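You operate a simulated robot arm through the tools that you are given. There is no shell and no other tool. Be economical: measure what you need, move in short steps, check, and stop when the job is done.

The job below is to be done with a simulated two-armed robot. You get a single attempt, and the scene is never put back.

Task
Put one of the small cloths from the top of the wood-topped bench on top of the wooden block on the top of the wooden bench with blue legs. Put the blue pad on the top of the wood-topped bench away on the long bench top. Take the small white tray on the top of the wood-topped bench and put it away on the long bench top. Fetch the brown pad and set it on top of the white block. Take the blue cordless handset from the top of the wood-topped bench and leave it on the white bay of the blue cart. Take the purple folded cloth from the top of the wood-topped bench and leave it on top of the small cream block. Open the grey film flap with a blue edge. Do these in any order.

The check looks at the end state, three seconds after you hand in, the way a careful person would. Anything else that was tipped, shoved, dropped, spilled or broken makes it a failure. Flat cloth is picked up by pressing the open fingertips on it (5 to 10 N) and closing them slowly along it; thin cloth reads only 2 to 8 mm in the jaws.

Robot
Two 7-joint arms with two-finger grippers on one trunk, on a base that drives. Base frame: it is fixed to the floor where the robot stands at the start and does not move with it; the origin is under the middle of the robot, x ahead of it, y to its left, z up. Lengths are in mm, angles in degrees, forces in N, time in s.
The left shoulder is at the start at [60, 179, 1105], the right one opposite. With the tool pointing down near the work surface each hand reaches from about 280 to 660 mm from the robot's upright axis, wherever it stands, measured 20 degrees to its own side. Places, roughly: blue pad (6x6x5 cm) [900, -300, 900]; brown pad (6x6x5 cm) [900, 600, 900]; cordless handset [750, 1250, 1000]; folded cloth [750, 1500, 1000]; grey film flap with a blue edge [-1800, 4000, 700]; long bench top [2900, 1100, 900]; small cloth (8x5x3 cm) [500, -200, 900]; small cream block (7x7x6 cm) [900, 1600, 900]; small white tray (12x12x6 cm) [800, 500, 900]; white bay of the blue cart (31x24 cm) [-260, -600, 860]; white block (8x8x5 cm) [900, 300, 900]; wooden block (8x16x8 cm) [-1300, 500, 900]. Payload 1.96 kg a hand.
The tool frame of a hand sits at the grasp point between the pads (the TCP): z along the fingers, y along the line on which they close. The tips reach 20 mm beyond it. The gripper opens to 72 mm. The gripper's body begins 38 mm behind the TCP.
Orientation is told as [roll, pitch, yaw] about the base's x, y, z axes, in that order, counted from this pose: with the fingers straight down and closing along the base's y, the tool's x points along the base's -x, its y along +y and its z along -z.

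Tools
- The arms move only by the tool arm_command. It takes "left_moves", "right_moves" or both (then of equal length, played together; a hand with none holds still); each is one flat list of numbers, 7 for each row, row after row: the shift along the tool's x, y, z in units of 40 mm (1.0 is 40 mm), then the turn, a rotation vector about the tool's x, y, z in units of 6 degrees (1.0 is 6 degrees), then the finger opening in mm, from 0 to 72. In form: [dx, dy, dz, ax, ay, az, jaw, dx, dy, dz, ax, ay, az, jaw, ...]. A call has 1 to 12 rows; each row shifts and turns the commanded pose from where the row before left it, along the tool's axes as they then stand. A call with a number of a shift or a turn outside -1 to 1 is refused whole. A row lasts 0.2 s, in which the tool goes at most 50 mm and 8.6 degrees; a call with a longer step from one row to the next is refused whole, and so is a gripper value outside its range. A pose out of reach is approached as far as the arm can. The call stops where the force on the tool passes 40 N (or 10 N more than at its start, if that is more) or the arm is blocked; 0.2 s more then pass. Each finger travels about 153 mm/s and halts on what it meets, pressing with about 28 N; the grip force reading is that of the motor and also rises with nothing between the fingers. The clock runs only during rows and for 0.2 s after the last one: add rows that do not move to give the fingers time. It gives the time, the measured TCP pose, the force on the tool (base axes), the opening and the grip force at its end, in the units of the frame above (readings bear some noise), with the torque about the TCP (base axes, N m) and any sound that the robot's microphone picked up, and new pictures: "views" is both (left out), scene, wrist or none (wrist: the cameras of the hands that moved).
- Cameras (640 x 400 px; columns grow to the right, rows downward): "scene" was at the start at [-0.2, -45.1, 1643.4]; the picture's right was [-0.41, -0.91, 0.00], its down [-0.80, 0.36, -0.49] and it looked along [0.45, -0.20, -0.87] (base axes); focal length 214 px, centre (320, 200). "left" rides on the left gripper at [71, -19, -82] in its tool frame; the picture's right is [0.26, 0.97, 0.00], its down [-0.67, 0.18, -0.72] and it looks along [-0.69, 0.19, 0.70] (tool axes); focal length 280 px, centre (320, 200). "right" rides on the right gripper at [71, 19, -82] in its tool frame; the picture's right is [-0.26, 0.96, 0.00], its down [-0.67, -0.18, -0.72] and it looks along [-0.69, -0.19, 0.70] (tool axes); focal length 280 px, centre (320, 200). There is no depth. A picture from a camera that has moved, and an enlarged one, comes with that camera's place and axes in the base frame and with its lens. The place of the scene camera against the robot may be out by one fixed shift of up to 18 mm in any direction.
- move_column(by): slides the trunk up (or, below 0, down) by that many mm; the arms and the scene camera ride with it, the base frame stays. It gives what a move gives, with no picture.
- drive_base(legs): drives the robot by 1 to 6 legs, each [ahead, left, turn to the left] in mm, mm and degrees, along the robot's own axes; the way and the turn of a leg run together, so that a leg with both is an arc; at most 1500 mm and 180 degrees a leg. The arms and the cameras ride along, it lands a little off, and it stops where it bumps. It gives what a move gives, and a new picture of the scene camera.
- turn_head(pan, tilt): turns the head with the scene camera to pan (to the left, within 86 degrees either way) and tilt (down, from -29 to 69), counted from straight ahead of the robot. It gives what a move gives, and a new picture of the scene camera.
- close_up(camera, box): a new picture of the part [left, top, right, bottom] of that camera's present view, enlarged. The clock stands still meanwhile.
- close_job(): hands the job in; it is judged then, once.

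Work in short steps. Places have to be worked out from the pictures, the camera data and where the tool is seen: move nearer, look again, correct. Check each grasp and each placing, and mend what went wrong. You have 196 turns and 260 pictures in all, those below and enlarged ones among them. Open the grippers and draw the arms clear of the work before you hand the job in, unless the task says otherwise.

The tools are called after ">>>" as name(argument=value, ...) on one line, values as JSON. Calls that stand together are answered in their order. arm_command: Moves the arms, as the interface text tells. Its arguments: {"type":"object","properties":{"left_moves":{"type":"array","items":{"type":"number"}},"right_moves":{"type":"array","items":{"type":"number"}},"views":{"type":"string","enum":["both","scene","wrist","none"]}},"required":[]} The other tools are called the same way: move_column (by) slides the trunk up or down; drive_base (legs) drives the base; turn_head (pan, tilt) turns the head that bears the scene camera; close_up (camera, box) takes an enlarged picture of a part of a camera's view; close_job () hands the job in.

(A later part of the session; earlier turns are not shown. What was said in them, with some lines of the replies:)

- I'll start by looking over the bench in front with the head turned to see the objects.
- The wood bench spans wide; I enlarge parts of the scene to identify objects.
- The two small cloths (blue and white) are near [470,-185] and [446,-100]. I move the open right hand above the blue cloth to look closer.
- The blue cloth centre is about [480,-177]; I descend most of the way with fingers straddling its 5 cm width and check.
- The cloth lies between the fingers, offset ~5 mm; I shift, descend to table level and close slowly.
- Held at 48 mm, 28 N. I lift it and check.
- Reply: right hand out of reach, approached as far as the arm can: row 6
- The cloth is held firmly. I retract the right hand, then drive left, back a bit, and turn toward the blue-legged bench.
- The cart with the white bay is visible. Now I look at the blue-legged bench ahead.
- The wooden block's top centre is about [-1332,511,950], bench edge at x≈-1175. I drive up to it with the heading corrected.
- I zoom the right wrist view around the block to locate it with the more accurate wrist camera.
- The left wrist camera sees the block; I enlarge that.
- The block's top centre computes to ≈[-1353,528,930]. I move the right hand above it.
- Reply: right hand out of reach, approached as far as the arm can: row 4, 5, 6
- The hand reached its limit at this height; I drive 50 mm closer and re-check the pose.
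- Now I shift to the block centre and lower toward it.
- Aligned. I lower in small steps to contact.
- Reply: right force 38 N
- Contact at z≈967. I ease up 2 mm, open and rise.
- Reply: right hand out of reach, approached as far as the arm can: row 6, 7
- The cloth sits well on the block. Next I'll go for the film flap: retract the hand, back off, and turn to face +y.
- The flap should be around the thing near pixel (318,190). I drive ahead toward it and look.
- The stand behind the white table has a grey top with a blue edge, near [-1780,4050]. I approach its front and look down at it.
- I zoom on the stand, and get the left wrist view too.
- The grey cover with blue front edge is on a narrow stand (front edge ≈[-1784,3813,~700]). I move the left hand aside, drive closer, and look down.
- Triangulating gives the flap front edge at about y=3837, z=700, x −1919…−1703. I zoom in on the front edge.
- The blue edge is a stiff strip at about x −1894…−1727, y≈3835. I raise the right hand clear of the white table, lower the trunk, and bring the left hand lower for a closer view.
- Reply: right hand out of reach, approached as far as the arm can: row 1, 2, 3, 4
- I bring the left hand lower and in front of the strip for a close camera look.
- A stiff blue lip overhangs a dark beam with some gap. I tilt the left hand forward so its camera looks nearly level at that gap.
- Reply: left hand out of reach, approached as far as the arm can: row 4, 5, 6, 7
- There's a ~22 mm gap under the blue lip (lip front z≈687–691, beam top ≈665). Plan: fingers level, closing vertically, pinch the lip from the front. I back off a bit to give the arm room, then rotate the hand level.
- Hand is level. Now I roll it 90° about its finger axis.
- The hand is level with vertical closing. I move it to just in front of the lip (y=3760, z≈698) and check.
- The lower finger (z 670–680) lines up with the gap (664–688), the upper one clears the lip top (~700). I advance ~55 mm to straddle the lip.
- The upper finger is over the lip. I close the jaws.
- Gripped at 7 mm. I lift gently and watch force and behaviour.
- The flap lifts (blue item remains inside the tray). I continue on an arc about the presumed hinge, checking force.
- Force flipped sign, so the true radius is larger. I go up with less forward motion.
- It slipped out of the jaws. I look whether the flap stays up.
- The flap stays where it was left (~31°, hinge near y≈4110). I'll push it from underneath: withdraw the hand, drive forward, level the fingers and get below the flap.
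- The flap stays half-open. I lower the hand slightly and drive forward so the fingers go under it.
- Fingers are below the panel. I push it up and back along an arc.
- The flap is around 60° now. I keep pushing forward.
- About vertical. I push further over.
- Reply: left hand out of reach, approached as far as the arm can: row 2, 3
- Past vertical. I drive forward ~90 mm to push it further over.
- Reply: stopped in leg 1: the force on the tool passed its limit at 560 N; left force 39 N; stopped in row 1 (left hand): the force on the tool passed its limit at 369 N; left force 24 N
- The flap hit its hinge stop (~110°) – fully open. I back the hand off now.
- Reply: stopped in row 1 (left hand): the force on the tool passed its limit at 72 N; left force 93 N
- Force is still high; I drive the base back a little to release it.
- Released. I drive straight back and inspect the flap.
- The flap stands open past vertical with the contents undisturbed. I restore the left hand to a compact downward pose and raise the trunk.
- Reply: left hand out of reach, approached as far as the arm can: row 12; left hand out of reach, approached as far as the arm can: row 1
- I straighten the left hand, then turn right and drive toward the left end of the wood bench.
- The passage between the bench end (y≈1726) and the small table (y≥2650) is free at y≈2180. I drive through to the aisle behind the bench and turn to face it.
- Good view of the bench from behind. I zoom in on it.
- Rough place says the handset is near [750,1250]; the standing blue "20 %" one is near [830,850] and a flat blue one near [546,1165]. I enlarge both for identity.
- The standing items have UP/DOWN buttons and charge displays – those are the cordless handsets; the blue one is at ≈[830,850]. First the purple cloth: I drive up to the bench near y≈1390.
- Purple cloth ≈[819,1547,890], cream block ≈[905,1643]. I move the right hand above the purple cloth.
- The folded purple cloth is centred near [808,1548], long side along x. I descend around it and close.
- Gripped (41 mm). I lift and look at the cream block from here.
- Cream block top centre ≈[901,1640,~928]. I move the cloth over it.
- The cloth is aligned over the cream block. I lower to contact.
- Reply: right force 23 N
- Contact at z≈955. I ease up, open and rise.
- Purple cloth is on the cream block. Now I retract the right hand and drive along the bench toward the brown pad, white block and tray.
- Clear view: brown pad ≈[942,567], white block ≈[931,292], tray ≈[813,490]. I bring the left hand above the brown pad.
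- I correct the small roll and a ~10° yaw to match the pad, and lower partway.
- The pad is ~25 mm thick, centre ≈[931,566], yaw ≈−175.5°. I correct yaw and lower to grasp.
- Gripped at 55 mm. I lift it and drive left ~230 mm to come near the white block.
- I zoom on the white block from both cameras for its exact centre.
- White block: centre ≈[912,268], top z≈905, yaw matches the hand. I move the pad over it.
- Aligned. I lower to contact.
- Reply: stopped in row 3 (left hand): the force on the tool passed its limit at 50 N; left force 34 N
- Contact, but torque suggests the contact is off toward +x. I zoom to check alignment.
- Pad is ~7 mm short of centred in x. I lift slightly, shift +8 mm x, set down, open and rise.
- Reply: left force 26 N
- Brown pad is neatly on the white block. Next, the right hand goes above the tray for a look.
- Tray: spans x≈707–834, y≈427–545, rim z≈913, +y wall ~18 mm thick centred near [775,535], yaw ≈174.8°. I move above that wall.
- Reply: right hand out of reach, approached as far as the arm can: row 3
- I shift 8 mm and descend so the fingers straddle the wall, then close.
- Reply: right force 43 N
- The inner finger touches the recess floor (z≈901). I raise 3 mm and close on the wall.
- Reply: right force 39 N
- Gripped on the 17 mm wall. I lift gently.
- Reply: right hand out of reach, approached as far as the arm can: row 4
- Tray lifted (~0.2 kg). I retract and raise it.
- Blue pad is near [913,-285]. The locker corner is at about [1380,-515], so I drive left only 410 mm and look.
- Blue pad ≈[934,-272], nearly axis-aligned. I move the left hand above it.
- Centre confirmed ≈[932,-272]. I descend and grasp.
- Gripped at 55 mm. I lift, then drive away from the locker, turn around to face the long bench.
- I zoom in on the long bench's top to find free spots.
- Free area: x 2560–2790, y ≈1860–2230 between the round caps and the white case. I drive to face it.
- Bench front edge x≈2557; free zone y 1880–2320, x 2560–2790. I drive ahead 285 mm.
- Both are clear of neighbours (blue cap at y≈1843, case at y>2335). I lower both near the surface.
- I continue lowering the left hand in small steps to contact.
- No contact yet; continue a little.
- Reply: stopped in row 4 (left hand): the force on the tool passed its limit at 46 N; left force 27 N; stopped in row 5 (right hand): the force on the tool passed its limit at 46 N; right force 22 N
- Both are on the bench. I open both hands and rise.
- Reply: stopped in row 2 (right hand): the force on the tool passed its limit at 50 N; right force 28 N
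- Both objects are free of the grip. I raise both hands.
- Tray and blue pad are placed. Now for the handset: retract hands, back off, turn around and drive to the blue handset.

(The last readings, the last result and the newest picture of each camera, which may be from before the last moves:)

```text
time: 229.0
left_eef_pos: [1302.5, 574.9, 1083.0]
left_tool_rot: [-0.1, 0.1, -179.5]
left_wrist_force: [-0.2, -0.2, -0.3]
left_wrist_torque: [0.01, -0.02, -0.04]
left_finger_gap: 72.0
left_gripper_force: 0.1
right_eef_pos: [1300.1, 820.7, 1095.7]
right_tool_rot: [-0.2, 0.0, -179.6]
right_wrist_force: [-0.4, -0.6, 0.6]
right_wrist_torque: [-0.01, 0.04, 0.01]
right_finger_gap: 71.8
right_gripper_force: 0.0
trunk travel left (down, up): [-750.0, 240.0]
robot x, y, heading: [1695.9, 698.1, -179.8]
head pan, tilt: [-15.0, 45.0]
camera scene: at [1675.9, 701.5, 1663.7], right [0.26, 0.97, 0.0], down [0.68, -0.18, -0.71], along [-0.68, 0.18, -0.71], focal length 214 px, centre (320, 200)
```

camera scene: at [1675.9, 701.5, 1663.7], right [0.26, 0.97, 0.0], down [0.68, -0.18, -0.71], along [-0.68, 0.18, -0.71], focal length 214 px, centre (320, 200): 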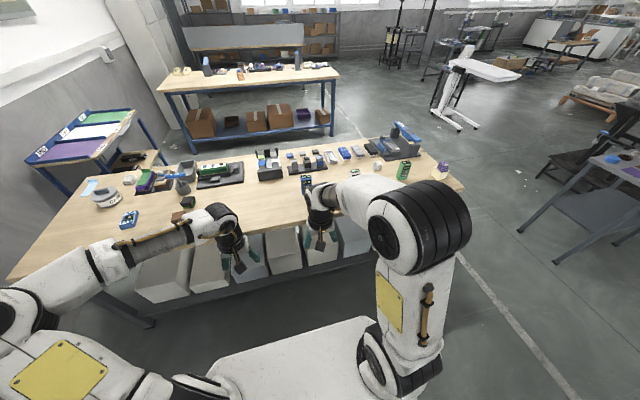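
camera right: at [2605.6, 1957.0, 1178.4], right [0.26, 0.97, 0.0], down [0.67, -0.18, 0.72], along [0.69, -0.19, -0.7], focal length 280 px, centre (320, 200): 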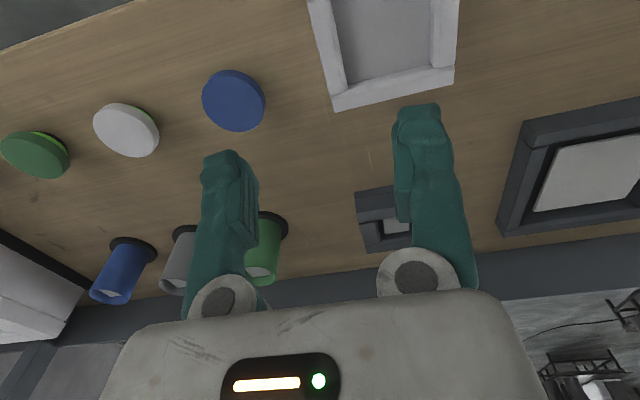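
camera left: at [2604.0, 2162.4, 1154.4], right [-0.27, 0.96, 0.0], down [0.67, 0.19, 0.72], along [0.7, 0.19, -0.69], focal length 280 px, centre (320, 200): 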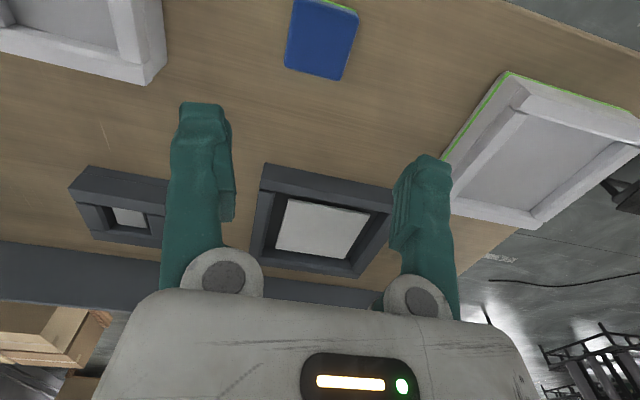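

I approach the bench and look at the blue handset with the right wrist camera.

>>> drive_base(legs=[[310, 0, 0]])

>>> close_up(camera="right", box=[0, 0, 640, 400])

>>> close_up(camera="scene", box=[230, 140, 390, 240])

```text
time: 231.1
left_eef_pos: [995.9, 574.5, 1083.0]
left_tool_rot: [-0.1, 0.1, -179.5]
left_wrist_force: [0.2, -0.3, 0.0]
left_wrist_torque: [-0.02, 0.0, -0.02]
left_finger_gap: 72.0
left_gripper_force: 0.1
right_eef_pos: [992.1, 819.5, 1095.8]
right_tool_rot: [-0.2, 0.0, -179.7]
right_wrist_force: [0.9, -0.1, 0.1]
right_wrist_torque: [-0.01, 0.01, -0.02]
right_finger_gap: 71.9
right_gripper_force: 0.0
trunk travel left (down, up): [-750.0, 240.0]
robot x, y, heading: [1383.4, 697.3, -179.6]
head pan, tilt: [-15.0, 45.0]
camera scene: at [1367.7, 700.8, 1663.7], right [0.26, 0.97, 0.0], down [0.68, -0.18, -0.71], along [-0.68, 0.18, -0.71], focal length 214 px, centre (320, 200)
```

scene: 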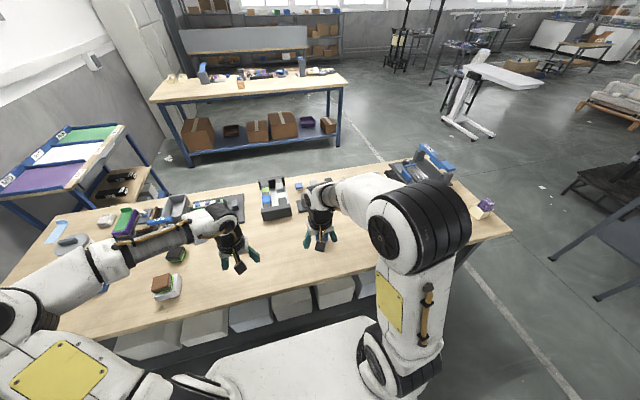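

```text
1.00 times, centred on (320, 200) of right (not enlarged: the box is as wide or as high as the picture)
camera zoom: at [1063.2, 800.1, 1177.5], right [-0.26, -0.97, 0.0], down [-0.68, 0.18, 0.72], along [-0.69, 0.19, -0.7], focal length 280 px, centre (320, 200)
```

zoom: 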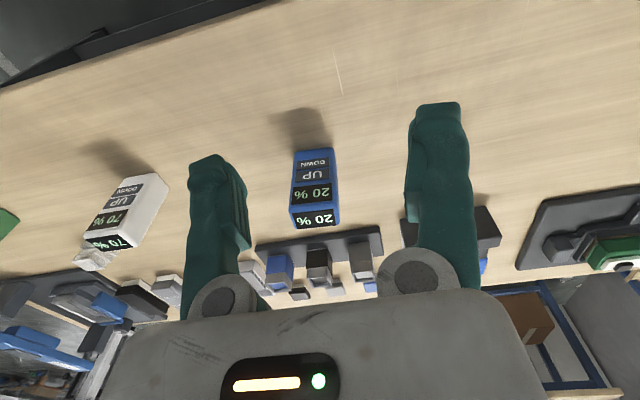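

```text
4.00 times, centred on (310, 190) of scene
camera zoom: at [1367.7, 700.8, 1663.7], right [0.26, 0.97, 0.0], down [0.68, -0.18, -0.71], along [-0.68, 0.18, -0.71], focal length 858 px, centre (360, 240)
```

zoom: 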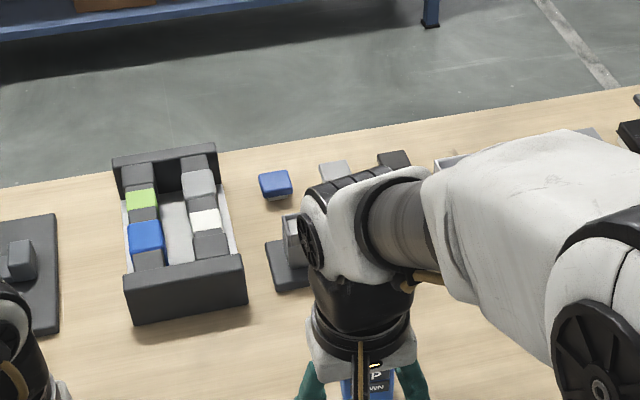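

Blue handset: ~54 wide × 30 deep × 105 tall, centre ≈[842,867], top z≈977, yaw ≈170°. I move above it with the hand aligned.

>>> arm_command(right_moves=[-0.9, -0.3, 0.41, 0, 0, 0.39, 72, -0.9, -0.25, 0.41, 0, 0, 0.39, 72, -0.9, -0.2, 0.41, 0, 0, 0.39, 72, -0.9, -0.12, 0.41, 0, 0, 0.39, 72], views="wrist")

```text
time: 232.1
left_eef_pos: [992.7, 574.9, 1081.6]
left_tool_rot: [0.0, 0.2, -179.5]
left_wrist_force: [-0.3, 0.3, -0.1]
left_wrist_torque: [0.01, -0.01, -0.02]
left_finger_gap: 72.1
left_gripper_force: 0.0
right_eef_pos: [847.6, 865.1, 1028.6]
right_tool_rot: [-0.2, 0.0, 171.1]
right_wrist_force: [0.6, -0.4, 0.0]
right_wrist_torque: [0.01, 0.01, 0.0]
right_finger_gap: 71.8
right_gripper_force: 0.0
trunk travel left (down, up): [-750.0, 240.0]
robot x, y, heading: [1384.5, 698.3, -179.9]
head pan, tilt: [-15.0, 45.0]
camera right: at [914.3, 833.0, 1111.6], right [-0.41, -0.91, 0.0], down [-0.64, 0.28, 0.72], along [-0.65, 0.3, -0.7], focal length 280 px, centre (320, 200)
```

right: 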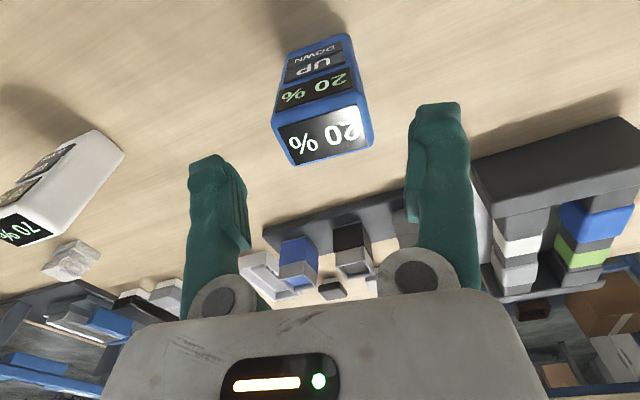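

I fine-align (yaw 174.5°, x −10) and lower to just above its top.

>>> arm_command(right_moves=[-0.26, 0, 0.3, 0, 0, -0.57, 72, 0, 0, 0.35, 0, 0, 0, 72], views="wrist")

```text
time: 232.7
left_eef_pos: [995.4, 574.0, 1083.2]
left_tool_rot: [0.0, 0.2, -179.5]
left_wrist_force: [0.0, 0.3, 1.3]
left_wrist_torque: [0.03, -0.02, 0.01]
left_finger_gap: 72.1
left_gripper_force: 0.1
right_eef_pos: [837.7, 865.2, 1005.0]
right_tool_rot: [-0.2, 0.0, 174.5]
right_wrist_force: [0.1, -0.1, -0.4]
right_wrist_torque: [0.02, 0.02, -0.01]
right_finger_gap: 72.3
right_gripper_force: 0.1
trunk travel left (down, up): [-750.0, 240.0]
robot x, y, heading: [1387.6, 699.7, -179.8]
head pan, tilt: [-15.0, 45.0]
camera right: at [907.3, 838.3, 1086.3], right [-0.35, -0.94, 0.0], down [-0.65, 0.25, 0.72], along [-0.67, 0.26, -0.7], focal length 280 px, centre (320, 200)
```

right: 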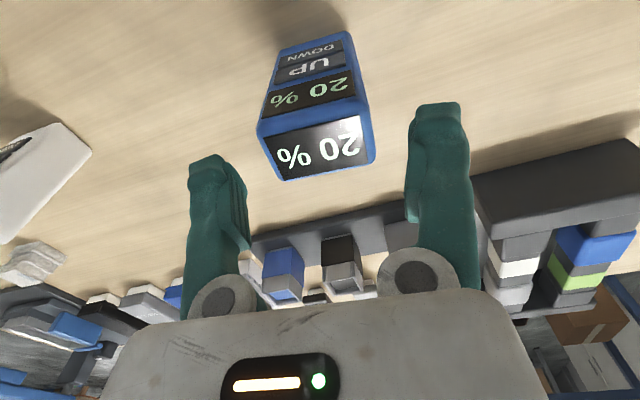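

Well centred. I descend to grip height and close.

>>> arm_command(right_moves=[0, 0, 0.5, 0, 0, 0, 72, 0, 0, 0.5, 0, 0, 0, 72, 0, 0, 0.35, 0, 0, 0, 72, 0, 0, 0, 0, 0, 0, 55, 0, 0, 0, 0, 0, 0, 40, 0, 0, 0, 0, 0, 0, 30, 0, 0, 0, 0, 0, 0, 30], views="wrist")

```text
time: 234.3
left_eef_pos: [996.3, 574.5, 1083.8]
left_tool_rot: [0.0, -0.1, -179.5]
left_wrist_force: [0.5, 0.1, -0.8]
left_wrist_torque: [-0.02, 0.01, 0.02]
left_finger_gap: 72.0
left_gripper_force: 0.1
right_eef_pos: [840.3, 864.0, 951.9]
right_tool_rot: [-0.2, -0.2, 174.3]
right_wrist_force: [-2.7, 4.7, 28.4]
right_wrist_torque: [0.16, 0.15, 0.02]
right_finger_gap: 67.6
right_gripper_force: 28.3
trunk travel left (down, up): [-750.0, 240.0]
robot x, y, heading: [1387.5, 698.5, -180.1]
head pan, tilt: [-15.0, 45.0]
camera right: at [909.8, 837.9, 1034.1], right [-0.35, -0.94, 0.0], down [-0.65, 0.25, 0.72], along [-0.67, 0.26, -0.69], focal length 280 px, centre (320, 200)
```

right: 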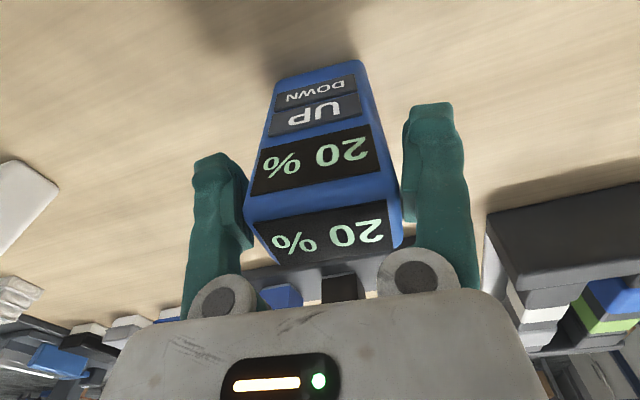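

Gripped at 67.6 mm. I lift carefully and check.

>>> arm_command(right_moves=[0, 0, -0.2, 0, 0, 0, 30, 0, 0, -0.4, 0, 0, 0, 30, 0, 0, -0.5, 0, 0, 0, 30], views="wrist")

```text
time: 235.1
left_eef_pos: [993.3, 574.4, 1083.4]
left_tool_rot: [0.0, 0.1, -179.6]
left_wrist_force: [-1.0, -0.5, -0.2]
left_wrist_torque: [0.02, 0.02, -0.01]
left_finger_gap: 72.0
left_gripper_force: 0.1
right_eef_pos: [837.8, 864.2, 993.0]
right_tool_rot: [-0.2, 0.0, 174.4]
right_wrist_force: [-0.3, -0.6, -2.1]
right_wrist_torque: [-0.01, -0.01, -0.01]
right_finger_gap: 67.9
right_gripper_force: 27.9
trunk travel left (down, up): [-750.0, 240.0]
robot x, y, heading: [1383.3, 699.7, -180.1]
head pan, tilt: [-15.0, 45.0]
camera right: at [908.5, 837.5, 1075.0], right [-0.35, -0.94, 0.0], down [-0.65, 0.25, 0.72], along [-0.67, 0.26, -0.7], focal length 280 px, centre (320, 200)
```

right: 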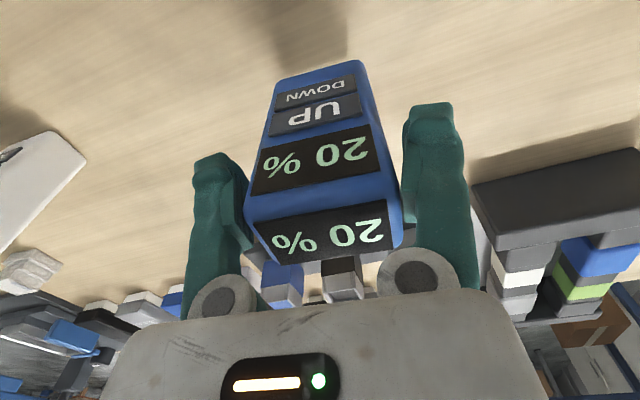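

Lifted (~0.2 kg). I raise and retract it, then drive around the bench end toward the cart.

>>> arm_command(right_moves=[0.6, 0, -0.8, 0, 0, 0, 30, 0.7, 0, -0.7, 0, 0, 0, 30, 0.8, 0, -0.6, 0, 0, 0, 30, 0.8, 0, -0.6, 0, 0, 0, 30, 0.8, 0, -0.5, 0, 0, 0, 30], views="none")

>>> drive_base(legs=[[-310, 0, 0], [0, -1480, 0], [1000, 0, 0], [1000, 0, 0]])

```text
time: 236.3
left_eef_pos: [994.3, 574.4, 1083.1]
left_tool_rot: [0.1, 0.0, -179.6]
left_wrist_force: [-0.1, -0.1, 0.4]
left_wrist_torque: [0.02, -0.02, -0.01]
left_finger_gap: 72.0
left_gripper_force: 0.0
right_eef_pos: [988.6, 849.0, 1123.0]
right_tool_rot: [-0.2, -0.2, 174.5]
right_wrist_force: [-0.2, 0.5, -2.7]
right_wrist_torque: [0.0, 0.01, 0.0]
right_finger_gap: 64.8
right_gripper_force: 28.0
trunk travel left (down, up): [-750.0, 240.0]
robot x, y, heading: [1387.1, 697.3, -179.8]
head pan, tilt: [-15.0, 45.0]
```

```text
time: 254.9
left_eef_pos: [-674.6, 2097.6, 1083.1]
left_tool_rot: [-0.1, 0.1, 179.4]
left_wrist_force: [0.3, 0.0, 0.0]
left_wrist_torque: [0.0, -0.05, 0.0]
left_finger_gap: 72.0
left_gripper_force: 0.0
right_eef_pos: [-676.6, 2371.7, 1122.2]
right_tool_rot: [-0.2, 0.1, 173.3]
right_wrist_force: [-0.1, 0.6, -2.7]
right_wrist_torque: [-0.03, -0.03, 0.02]
right_finger_gap: 63.1
right_gripper_force: 28.3
trunk travel left (down, up): [-750.0, 240.0]
robot x, y, heading: [-278.9, 2216.1, 179.0]
head pan, tilt: [-15.0, 45.0]
camera scene: at [-298.7, 2216.8, 1663.7], right [0.28, 0.96, 0.0], down [0.68, -0.19, -0.71], along [-0.68, 0.19, -0.71], focal length 214 px, centre (320, 200)
```

scene: 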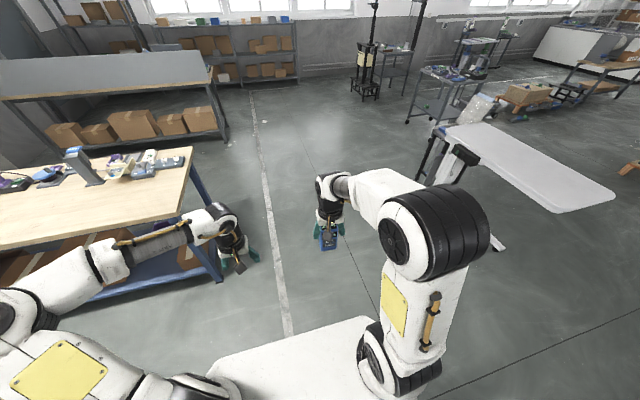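

The gap is shrinking (67.9→63.1): the tapered handset may be slipping. I check the wrist view.

>>> close_up(camera="right", box=[120, 20, 520, 280])

```text
1.54 times, centred on (320, 150) of right
camera zoom: at [-607.7, 2344.6, 1204.3], right [-0.37, -0.93, 0.0], down [-0.65, 0.26, 0.72], along [-0.66, 0.27, -0.7], focal length 431 px, centre (320, 277)
```

zoom: 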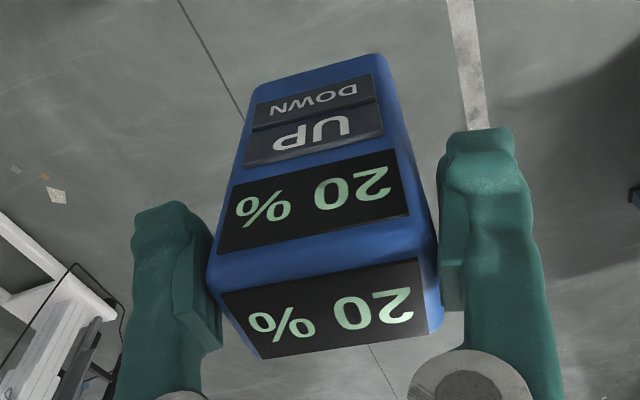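

The grip settled: the handset rotated to align with the pads (top edge slope now matches the tool axis), with only a few mm shift. I continue in shorter legs, watching the gap.

>>> drive_base(legs=[[0, 0, 91], [600, 0, 0]])

```text
time: 262.2
left_eef_pos: [-144.0, 1218.9, 1083.8]
left_tool_rot: [0.0, 0.2, -88.9]
left_wrist_force: [-0.9, 0.4, -1.0]
left_wrist_torque: [0.0, 0.01, 0.04]
left_finger_gap: 72.0
left_gripper_force: 0.1
right_eef_pos: [-419.8, 1209.9, 1122.2]
right_tool_rot: [-0.2, 0.0, -95.2]
right_wrist_force: [-0.3, -0.3, -2.5]
right_wrist_torque: [0.03, -0.01, 0.04]
right_finger_gap: 62.5
right_gripper_force: 27.8
trunk travel left (down, up): [-750.0, 240.0]
robot x, y, heading: [-271.8, 1611.4, -89.3]
head pan, tilt: [-15.0, 45.0]
camera scene: at [-293.8, 1573.3, 1663.7], right [-0.97, 0.25, 0.0], down [0.18, 0.69, -0.71], along [-0.18, -0.68, -0.71], focal length 214 px, centre (320, 200)
```

scene: 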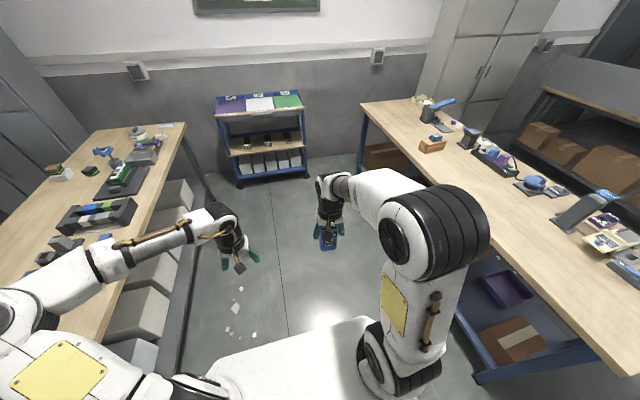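

Gap steady at 62.5. I continue toward the cart.

>>> drive_base(legs=[[1000, 150, -0.7], [480, 0, 0]])

>>> turn_head(pan=-10, tilt=50)

>>> close_up(camera="right", box=[0, 0, 640, 400])

```text
time: 269.9
left_eef_pos: [3.3, -267.3, 1083.4]
left_tool_rot: [-0.1, 0.2, -89.8]
left_wrist_force: [0.8, 0.9, -0.3]
left_wrist_torque: [0.01, 0.02, 0.0]
left_finger_gap: 72.2
left_gripper_force: 0.0
right_eef_pos: [-273.7, -271.6, 1123.3]
right_tool_rot: [-0.2, 0.0, -95.9]
right_wrist_force: [-0.7, -0.1, -2.1]
right_wrist_torque: [0.03, 0.01, 0.02]
right_finger_gap: 62.0
right_gripper_force: 28.5
trunk travel left (down, up): [-750.0, 240.0]
robot x, y, heading: [-119.9, 130.1, -90.3]
head pan, tilt: [-15.0, 45.0]
camera scene: at [-140.4, 89.7, 1663.7], right [-0.97, 0.26, 0.0], down [0.19, 0.68, -0.71], along [-0.18, -0.68, -0.71], focal length 214 px, centre (320, 200)
```

scene: 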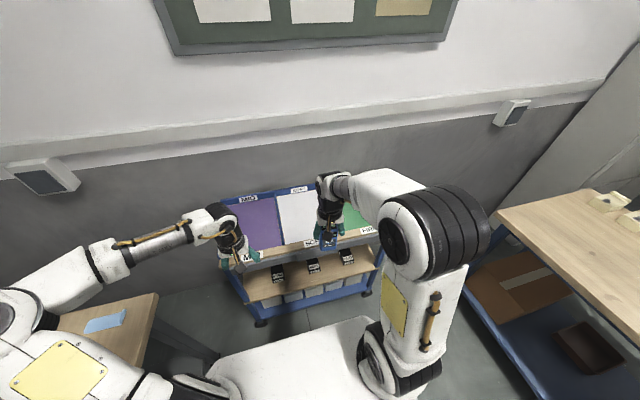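

```text
time: 270.5
left_eef_pos: [2.1, -267.2, 1083.2]
left_tool_rot: [0.1, 0.1, -89.8]
left_wrist_force: [-0.1, -0.7, 0.3]
left_wrist_torque: [0.04, 0.0, -0.01]
left_finger_gap: 72.2
left_gripper_force: 0.1
right_eef_pos: [-272.4, -272.6, 1121.9]
right_tool_rot: [-0.2, 0.0, -96.0]
right_wrist_force: [0.5, -0.9, -1.5]
right_wrist_torque: [0.0, 0.01, -0.01]
right_finger_gap: 61.6
right_gripper_force: 27.6
trunk travel left (down, up): [-750.0, 240.0]
robot x, y, heading: [-116.6, 124.9, -90.2]
head pan, tilt: [-10.0, 50.0]
camera scene: at [-132.7, 91.5, 1656.8], right [-0.98, 0.18, 0.0], down [0.14, 0.75, -0.64], along [-0.11, -0.63, -0.77], focal length 214 px, centre (320, 200)
```

scene: 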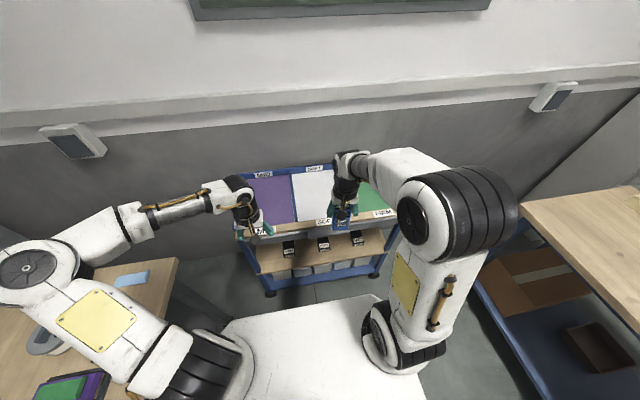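

```text
1.00 times, centred on (320, 200) of right (not enlarged: the box is as wide or as high as the picture)
camera zoom: at [-244.8, -204.9, 1204.1], right [0.93, -0.36, 0.0], down [-0.25, -0.65, 0.72], along [-0.26, -0.67, -0.7], focal length 280 px, centre (320, 200)
```

zoom: 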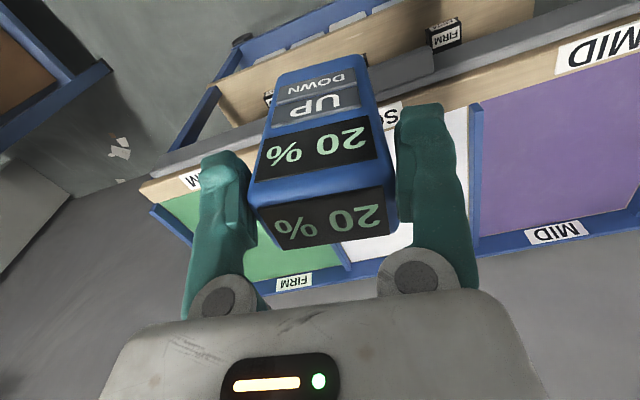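

The white bay spans x≈-383…-122, y≈-438…-775. I drive 140 mm closer.

>>> drive_base(legs=[[140, 0, 0]])

>>> arm_command(right_moves=[-0.9, 0.1, 0.6, 0, 0, 0, 30, -0.9, 0.1, 0.6, 0, 0, 0, 30, -0.9, 0.1, 0.4, 0, 0, 0, 30, -0.9, 0.1, 0.4, 0, 0, 0, 30], views="both")

```text
time: 271.9
left_eef_pos: [2.4, -405.7, 1084.1]
left_tool_rot: [-0.1, 0.0, -89.9]
left_wrist_force: [-0.8, 0.2, 0.5]
left_wrist_torque: [-0.01, 0.01, 0.01]
left_finger_gap: 72.0
left_gripper_force: 0.1
right_eef_pos: [-272.9, -410.5, 1123.1]
right_tool_rot: [-0.3, -0.1, -95.9]
right_wrist_force: [-0.2, 0.1, -2.8]
right_wrist_torque: [-0.01, -0.03, 0.0]
right_finger_gap: 61.6
right_gripper_force: 27.8
trunk travel left (down, up): [-750.0, 240.0]
robot x, y, heading: [-120.4, -10.9, -90.0]
head pan, tilt: [-10.0, 50.0]
camera scene: at [-133.2, -45.9, 1656.8], right [-0.98, 0.18, 0.0], down [0.14, 0.75, -0.64], along [-0.11, -0.63, -0.77], focal length 214 px, centre (320, 200)
```

scene: 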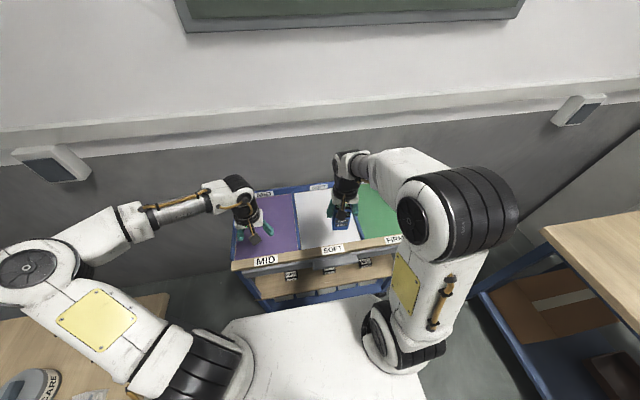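

```text
time: 272.9
left_eef_pos: [2.1, -407.1, 1082.5]
left_tool_rot: [0.0, 0.2, -90.0]
left_wrist_force: [0.1, -0.3, -0.9]
left_wrist_torque: [0.03, 0.02, -0.01]
left_finger_gap: 72.0
left_gripper_force: 0.1
right_eef_pos: [-272.1, -559.0, 1040.4]
right_tool_rot: [-0.3, -0.2, -95.9]
right_wrist_force: [-0.4, 0.0, -2.2]
right_wrist_torque: [0.02, -0.02, -0.03]
right_finger_gap: 61.9
right_gripper_force: 27.8
trunk travel left (down, up): [-750.0, 240.0]
robot x, y, heading: [-119.0, -11.8, -90.0]
head pan, tilt: [-10.0, 50.0]
camera scene: at [-133.2, -49.7, 1656.7], right [-0.98, 0.18, 0.0], down [0.14, 0.76, -0.64], along [-0.11, -0.63, -0.77], focal length 214 px, centre (320, 200)
camera right: at [-244.4, -490.8, 1122.5], right [0.93, -0.36, 0.0], down [-0.25, -0.65, 0.72], along [-0.26, -0.67, -0.7], focal length 280 px, centre (320, 200)
```

scene: 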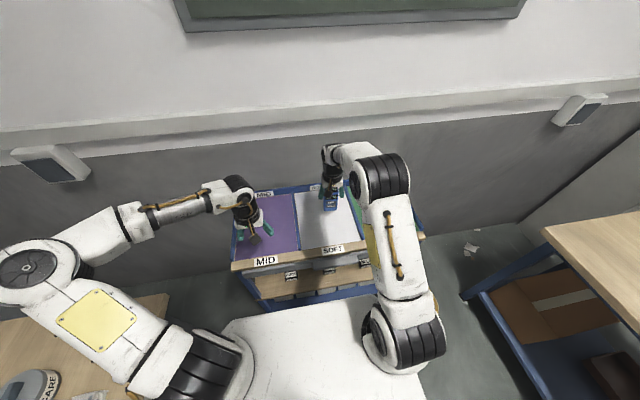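
right: 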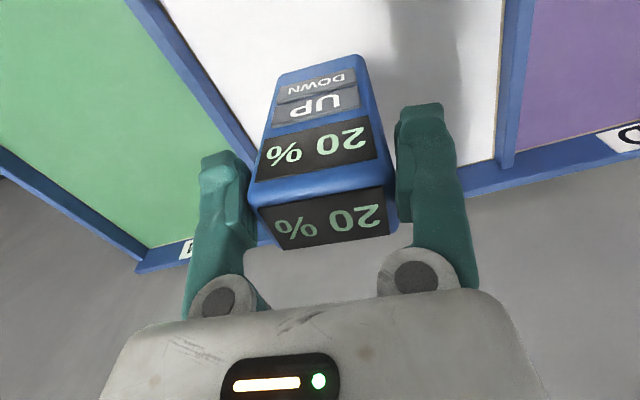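

Over the white bay. I shift 20 mm to its centre and lower, slowing near the surface.

>>> arm_command(right_moves=[0, 0.5, 0.4, 0, 0, 0, 30, 0, 0, 0.7, 0, 0, 0, 30, 0, 0, 0.5, 0, 0, 0, 30, 0, 0, 0.25, 0, 0, 0, 30, 0, 0, 0.2, 0, 0, 0, 30], views="wrist")

```text
time: 274.1
left_eef_pos: [1.3, -406.0, 1084.2]
left_tool_rot: [-0.1, 0.1, -89.9]
left_wrist_force: [0.3, 0.2, -0.6]
left_wrist_torque: [-0.04, -0.01, -0.02]
left_finger_gap: 72.1
left_gripper_force: 0.1
right_eef_pos: [-251.9, -560.0, 960.1]
right_tool_rot: [-0.2, -0.2, -96.0]
right_wrist_force: [0.5, -1.0, 0.2]
right_wrist_torque: [-0.12, 0.07, 0.04]
right_finger_gap: 61.7
right_gripper_force: 27.8
trunk travel left (down, up): [-750.0, 240.0]
robot x, y, heading: [-120.6, -12.5, -90.3]
head pan, tilt: [-10.0, 50.0]
camera right: at [-224.8, -490.8, 1042.3], right [0.93, -0.36, 0.0], down [-0.25, -0.65, 0.72], along [-0.26, -0.67, -0.7], focal length 280 px, centre (320, 200)
```

right: 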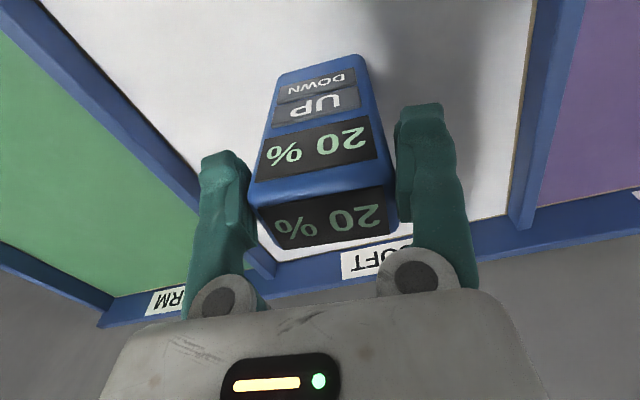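

Weight seems just taken up; a few more small steps to confirm contact.

>>> arm_command(right_moves=[0, 0, 0.1, 0, 0, 0, 30, 0, 0, 0.08, 0, 0, 0, 30], views="none")

```text
time: 274.7
left_eef_pos: [2.1, -403.2, 1084.6]
left_tool_rot: [-0.2, 0.1, -89.9]
left_wrist_force: [0.3, -1.1, -0.5]
left_wrist_torque: [0.06, 0.0, 0.0]
left_finger_gap: 72.1
left_gripper_force: 0.0
right_eef_pos: [-251.7, -560.0, 960.2]
right_tool_rot: [-0.1, -0.7, -96.0]
right_wrist_force: [-0.7, 8.7, 24.6]
right_wrist_torque: [0.86, 0.29, -0.08]
right_finger_gap: 62.0
right_gripper_force: 27.5
trunk travel left (down, up): [-750.0, 240.0]
robot x, y, heading: [-117.0, -15.9, -90.2]
head pan, tilt: [-10.0, 50.0]
stopped in row 2 (right hand): the force on the tool passed its limit at 44 N (the readings are from after the stop); the commanded pose is now the measured one
```

In contact. I ease 1 mm, open, and rise straight up.

>>> arm_command(right_moves=[0, 0, -0.03, 0, 0, 0, 30, 0, 0, 0, 0, 0, 0, 64, 0, 0, 0, 0, 0, 0, 68, 0, 0, 0, 0, 0, 0, 72, 0, 0, -0.2, 0, 0, 0, 72, 0, 0, -0.5, 0, 0, 0, 72, 0, 0, -0.8, 0, 0, 0, 72, 0, 0, -0.8, 0, 0, 0, 72], views="both")

```text
time: 276.5
left_eef_pos: [1.7, -406.0, 1083.8]
left_tool_rot: [0.0, 0.1, -90.0]
left_wrist_force: [-0.9, 0.2, 0.3]
left_wrist_torque: [0.0, 0.01, 0.01]
left_finger_gap: 72.1
left_gripper_force: 0.0
right_eef_pos: [-251.0, -559.9, 1038.5]
right_tool_rot: [-0.1, -0.5, -95.9]
right_wrist_force: [-0.5, 0.1, 0.1]
right_wrist_torque: [-0.01, -0.01, -0.01]
right_finger_gap: 72.1
right_gripper_force: 0.0
right hand out of reach, approached as far as the arm can: row 8
trunk travel left (down, up): [-750.0, 240.0]
robot x, y, heading: [-115.5, -11.7, -90.1]
head pan, tilt: [-10.0, 50.0]
camera scene: at [-133.0, -46.6, 1656.7], right [-0.98, 0.18, 0.0], down [0.14, 0.75, -0.64], along [-0.11, -0.63, -0.77], focal length 214 px, centre (320, 200)
camera right: at [-224.0, -491.5, 1120.6], right [0.93, -0.36, 0.0], down [-0.25, -0.65, 0.72], along [-0.26, -0.67, -0.69], focal length 280 px, centre (320, 200)
```

scene: 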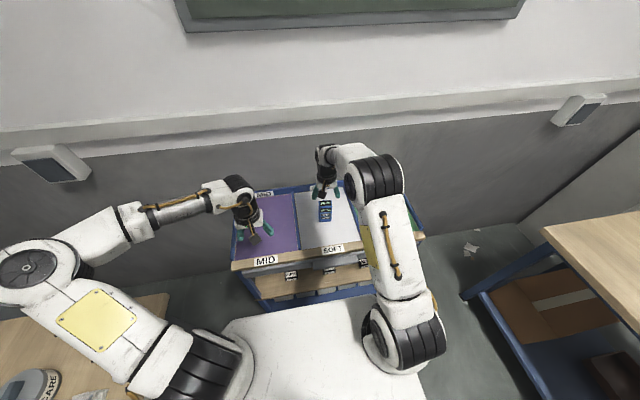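
right: 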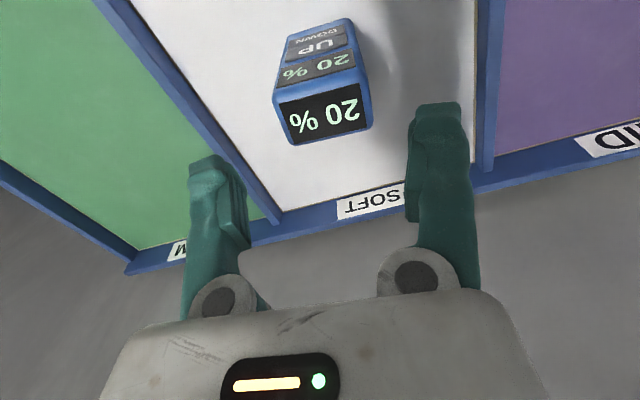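

The handset stands in the white bay. I retract the right hand and back the robot off, then take a last look.

>>> arm_command(right_moves=[0.9, 0, -0.4, 0, 0, 0, 72, 0.9, 0, -0.4, 0, 0, 0, 72, 0.9, 0, -0.4, 0, 0, 0, 72, 0.9, 0, 0, 0, 0, 0, 72], views="none")

>>> drive_base(legs=[[-450, 0, 0]])

>>> close_up(camera="scene", box=[200, 100, 440, 250])

>>> turn_head(pan=60, tilt=40)

```text
time: 277.5
left_eef_pos: [2.2, -405.0, 1082.6]
left_tool_rot: [0.1, -0.1, -89.9]
left_wrist_force: [-0.9, 1.7, -0.7]
left_wrist_torque: [0.0, -0.03, -0.03]
left_finger_gap: 72.0
left_gripper_force: 0.1
right_eef_pos: [-236.1, -415.1, 1086.7]
right_tool_rot: [-0.1, -0.6, -96.1]
right_wrist_force: [-0.1, 0.2, -0.2]
right_wrist_torque: [-0.01, -0.03, 0.02]
right_finger_gap: 71.9
right_gripper_force: 0.0
trunk travel left (down, up): [-750.0, 240.0]
robot x, y, heading: [-118.9, -12.3, -90.4]
head pan, tilt: [-10.0, 50.0]
```

```text
time: 280.2
left_eef_pos: [2.8, 45.6, 1082.4]
left_tool_rot: [0.0, 0.1, -90.2]
left_wrist_force: [1.1, -0.1, 0.1]
left_wrist_torque: [0.01, 0.0, -0.03]
left_finger_gap: 72.2
left_gripper_force: 0.0
right_eef_pos: [-234.2, 35.6, 1086.3]
right_tool_rot: [-0.1, -0.5, -96.1]
right_wrist_force: [-0.1, 0.5, 0.5]
right_wrist_torque: [-0.03, 0.01, 0.01]
right_finger_gap: 72.1
right_gripper_force: 0.1
trunk travel left (down, up): [-750.0, 240.0]
robot x, y, heading: [-119.1, 440.4, -90.3]
head pan, tilt: [-10.0, 50.0]
camera scene: at [-130.9, 405.9, 1656.7], right [-0.98, 0.18, 0.0], down [0.14, 0.75, -0.64], along [-0.12, -0.63, -0.77], focal length 214 px, centre (320, 200)
```

scene: 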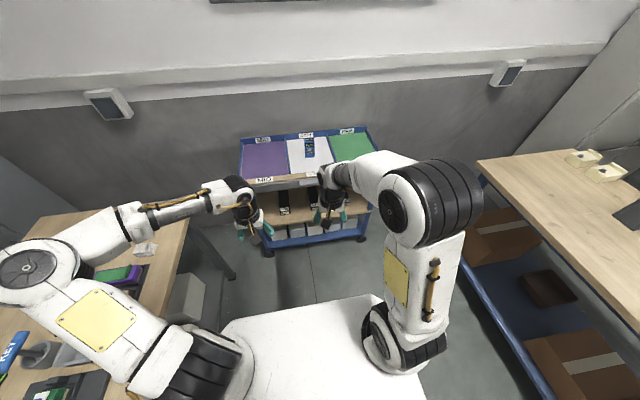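

```text
2.67 times, centred on (320, 175) of scene
camera zoom: at [-130.9, 405.9, 1656.7], right [-0.98, 0.18, 0.0], down [0.14, 0.75, -0.64], along [-0.12, -0.63, -0.77], focal length 572 px, centre (320, 267)
```

zoom: 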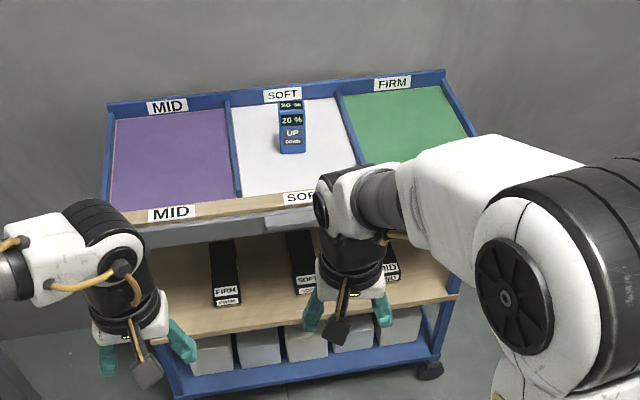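

```text
time: 281.6
left_eef_pos: [2.9, 47.0, 1083.2]
left_tool_rot: [0.0, 0.1, -90.1]
left_wrist_force: [0.1, -0.7, 0.2]
left_wrist_torque: [0.0, -0.02, 0.0]
left_finger_gap: 72.0
left_gripper_force: 0.1
right_eef_pos: [-235.2, 34.7, 1084.8]
right_tool_rot: [-0.1, -0.5, -96.2]
right_wrist_force: [-0.9, 0.1, -0.1]
right_wrist_torque: [-0.01, 0.0, -0.01]
right_finger_gap: 72.0
right_gripper_force: 0.1
trunk travel left (down, up): [-750.0, 240.0]
robot x, y, heading: [-115.5, 442.6, -90.4]
head pan, tilt: [60.0, 40.0]
camera scene: at [-43.7, 438.6, 1670.9], right [-0.51, -0.86, 0.0], down [-0.55, 0.33, -0.77], along [0.66, -0.39, -0.64], focal length 214 px, centre (320, 200)
```

scene: 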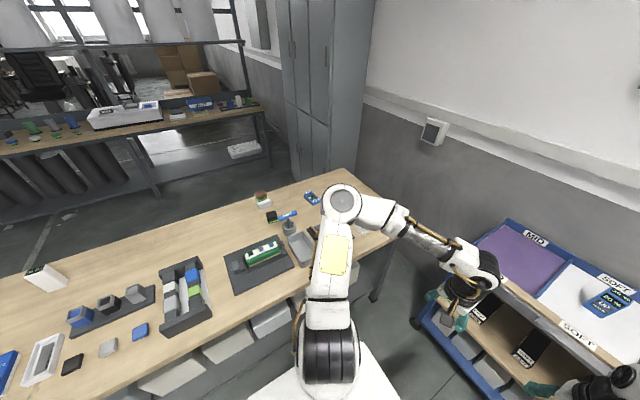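

The handset is upright in the white bay, the brown pad is still on the white block, and both hands are open and clear. I hand the job in.

>>> close_job()

```text
The job is handed in.
```

I finished all seven tasks and handed the job in, with both grippers open and clear of the work.

- **Small cloth:** the blue one of the two small cloths is on the wooden block.
- **Blue pad and small white tray:** both are on the long bench top, in a free area between the round caps and the white case.
- **Brown pad:** it is on the white block.
- **Blue handset:** I took the standing blue "20 %" handset with UP/DOWN buttons as the one you meant. It was about 400 mm from the rough place you gave. It now stands upright in the white bay of the cart.
- **Purple cloth:** it is on the small cream block.
- **Film flap:** it is open slightly past vertical and stays there. While opening it, the hand pressed hard against the flap's stop (a peak of 560 N was read). The contents of its tray looked undisturbed afterwards.
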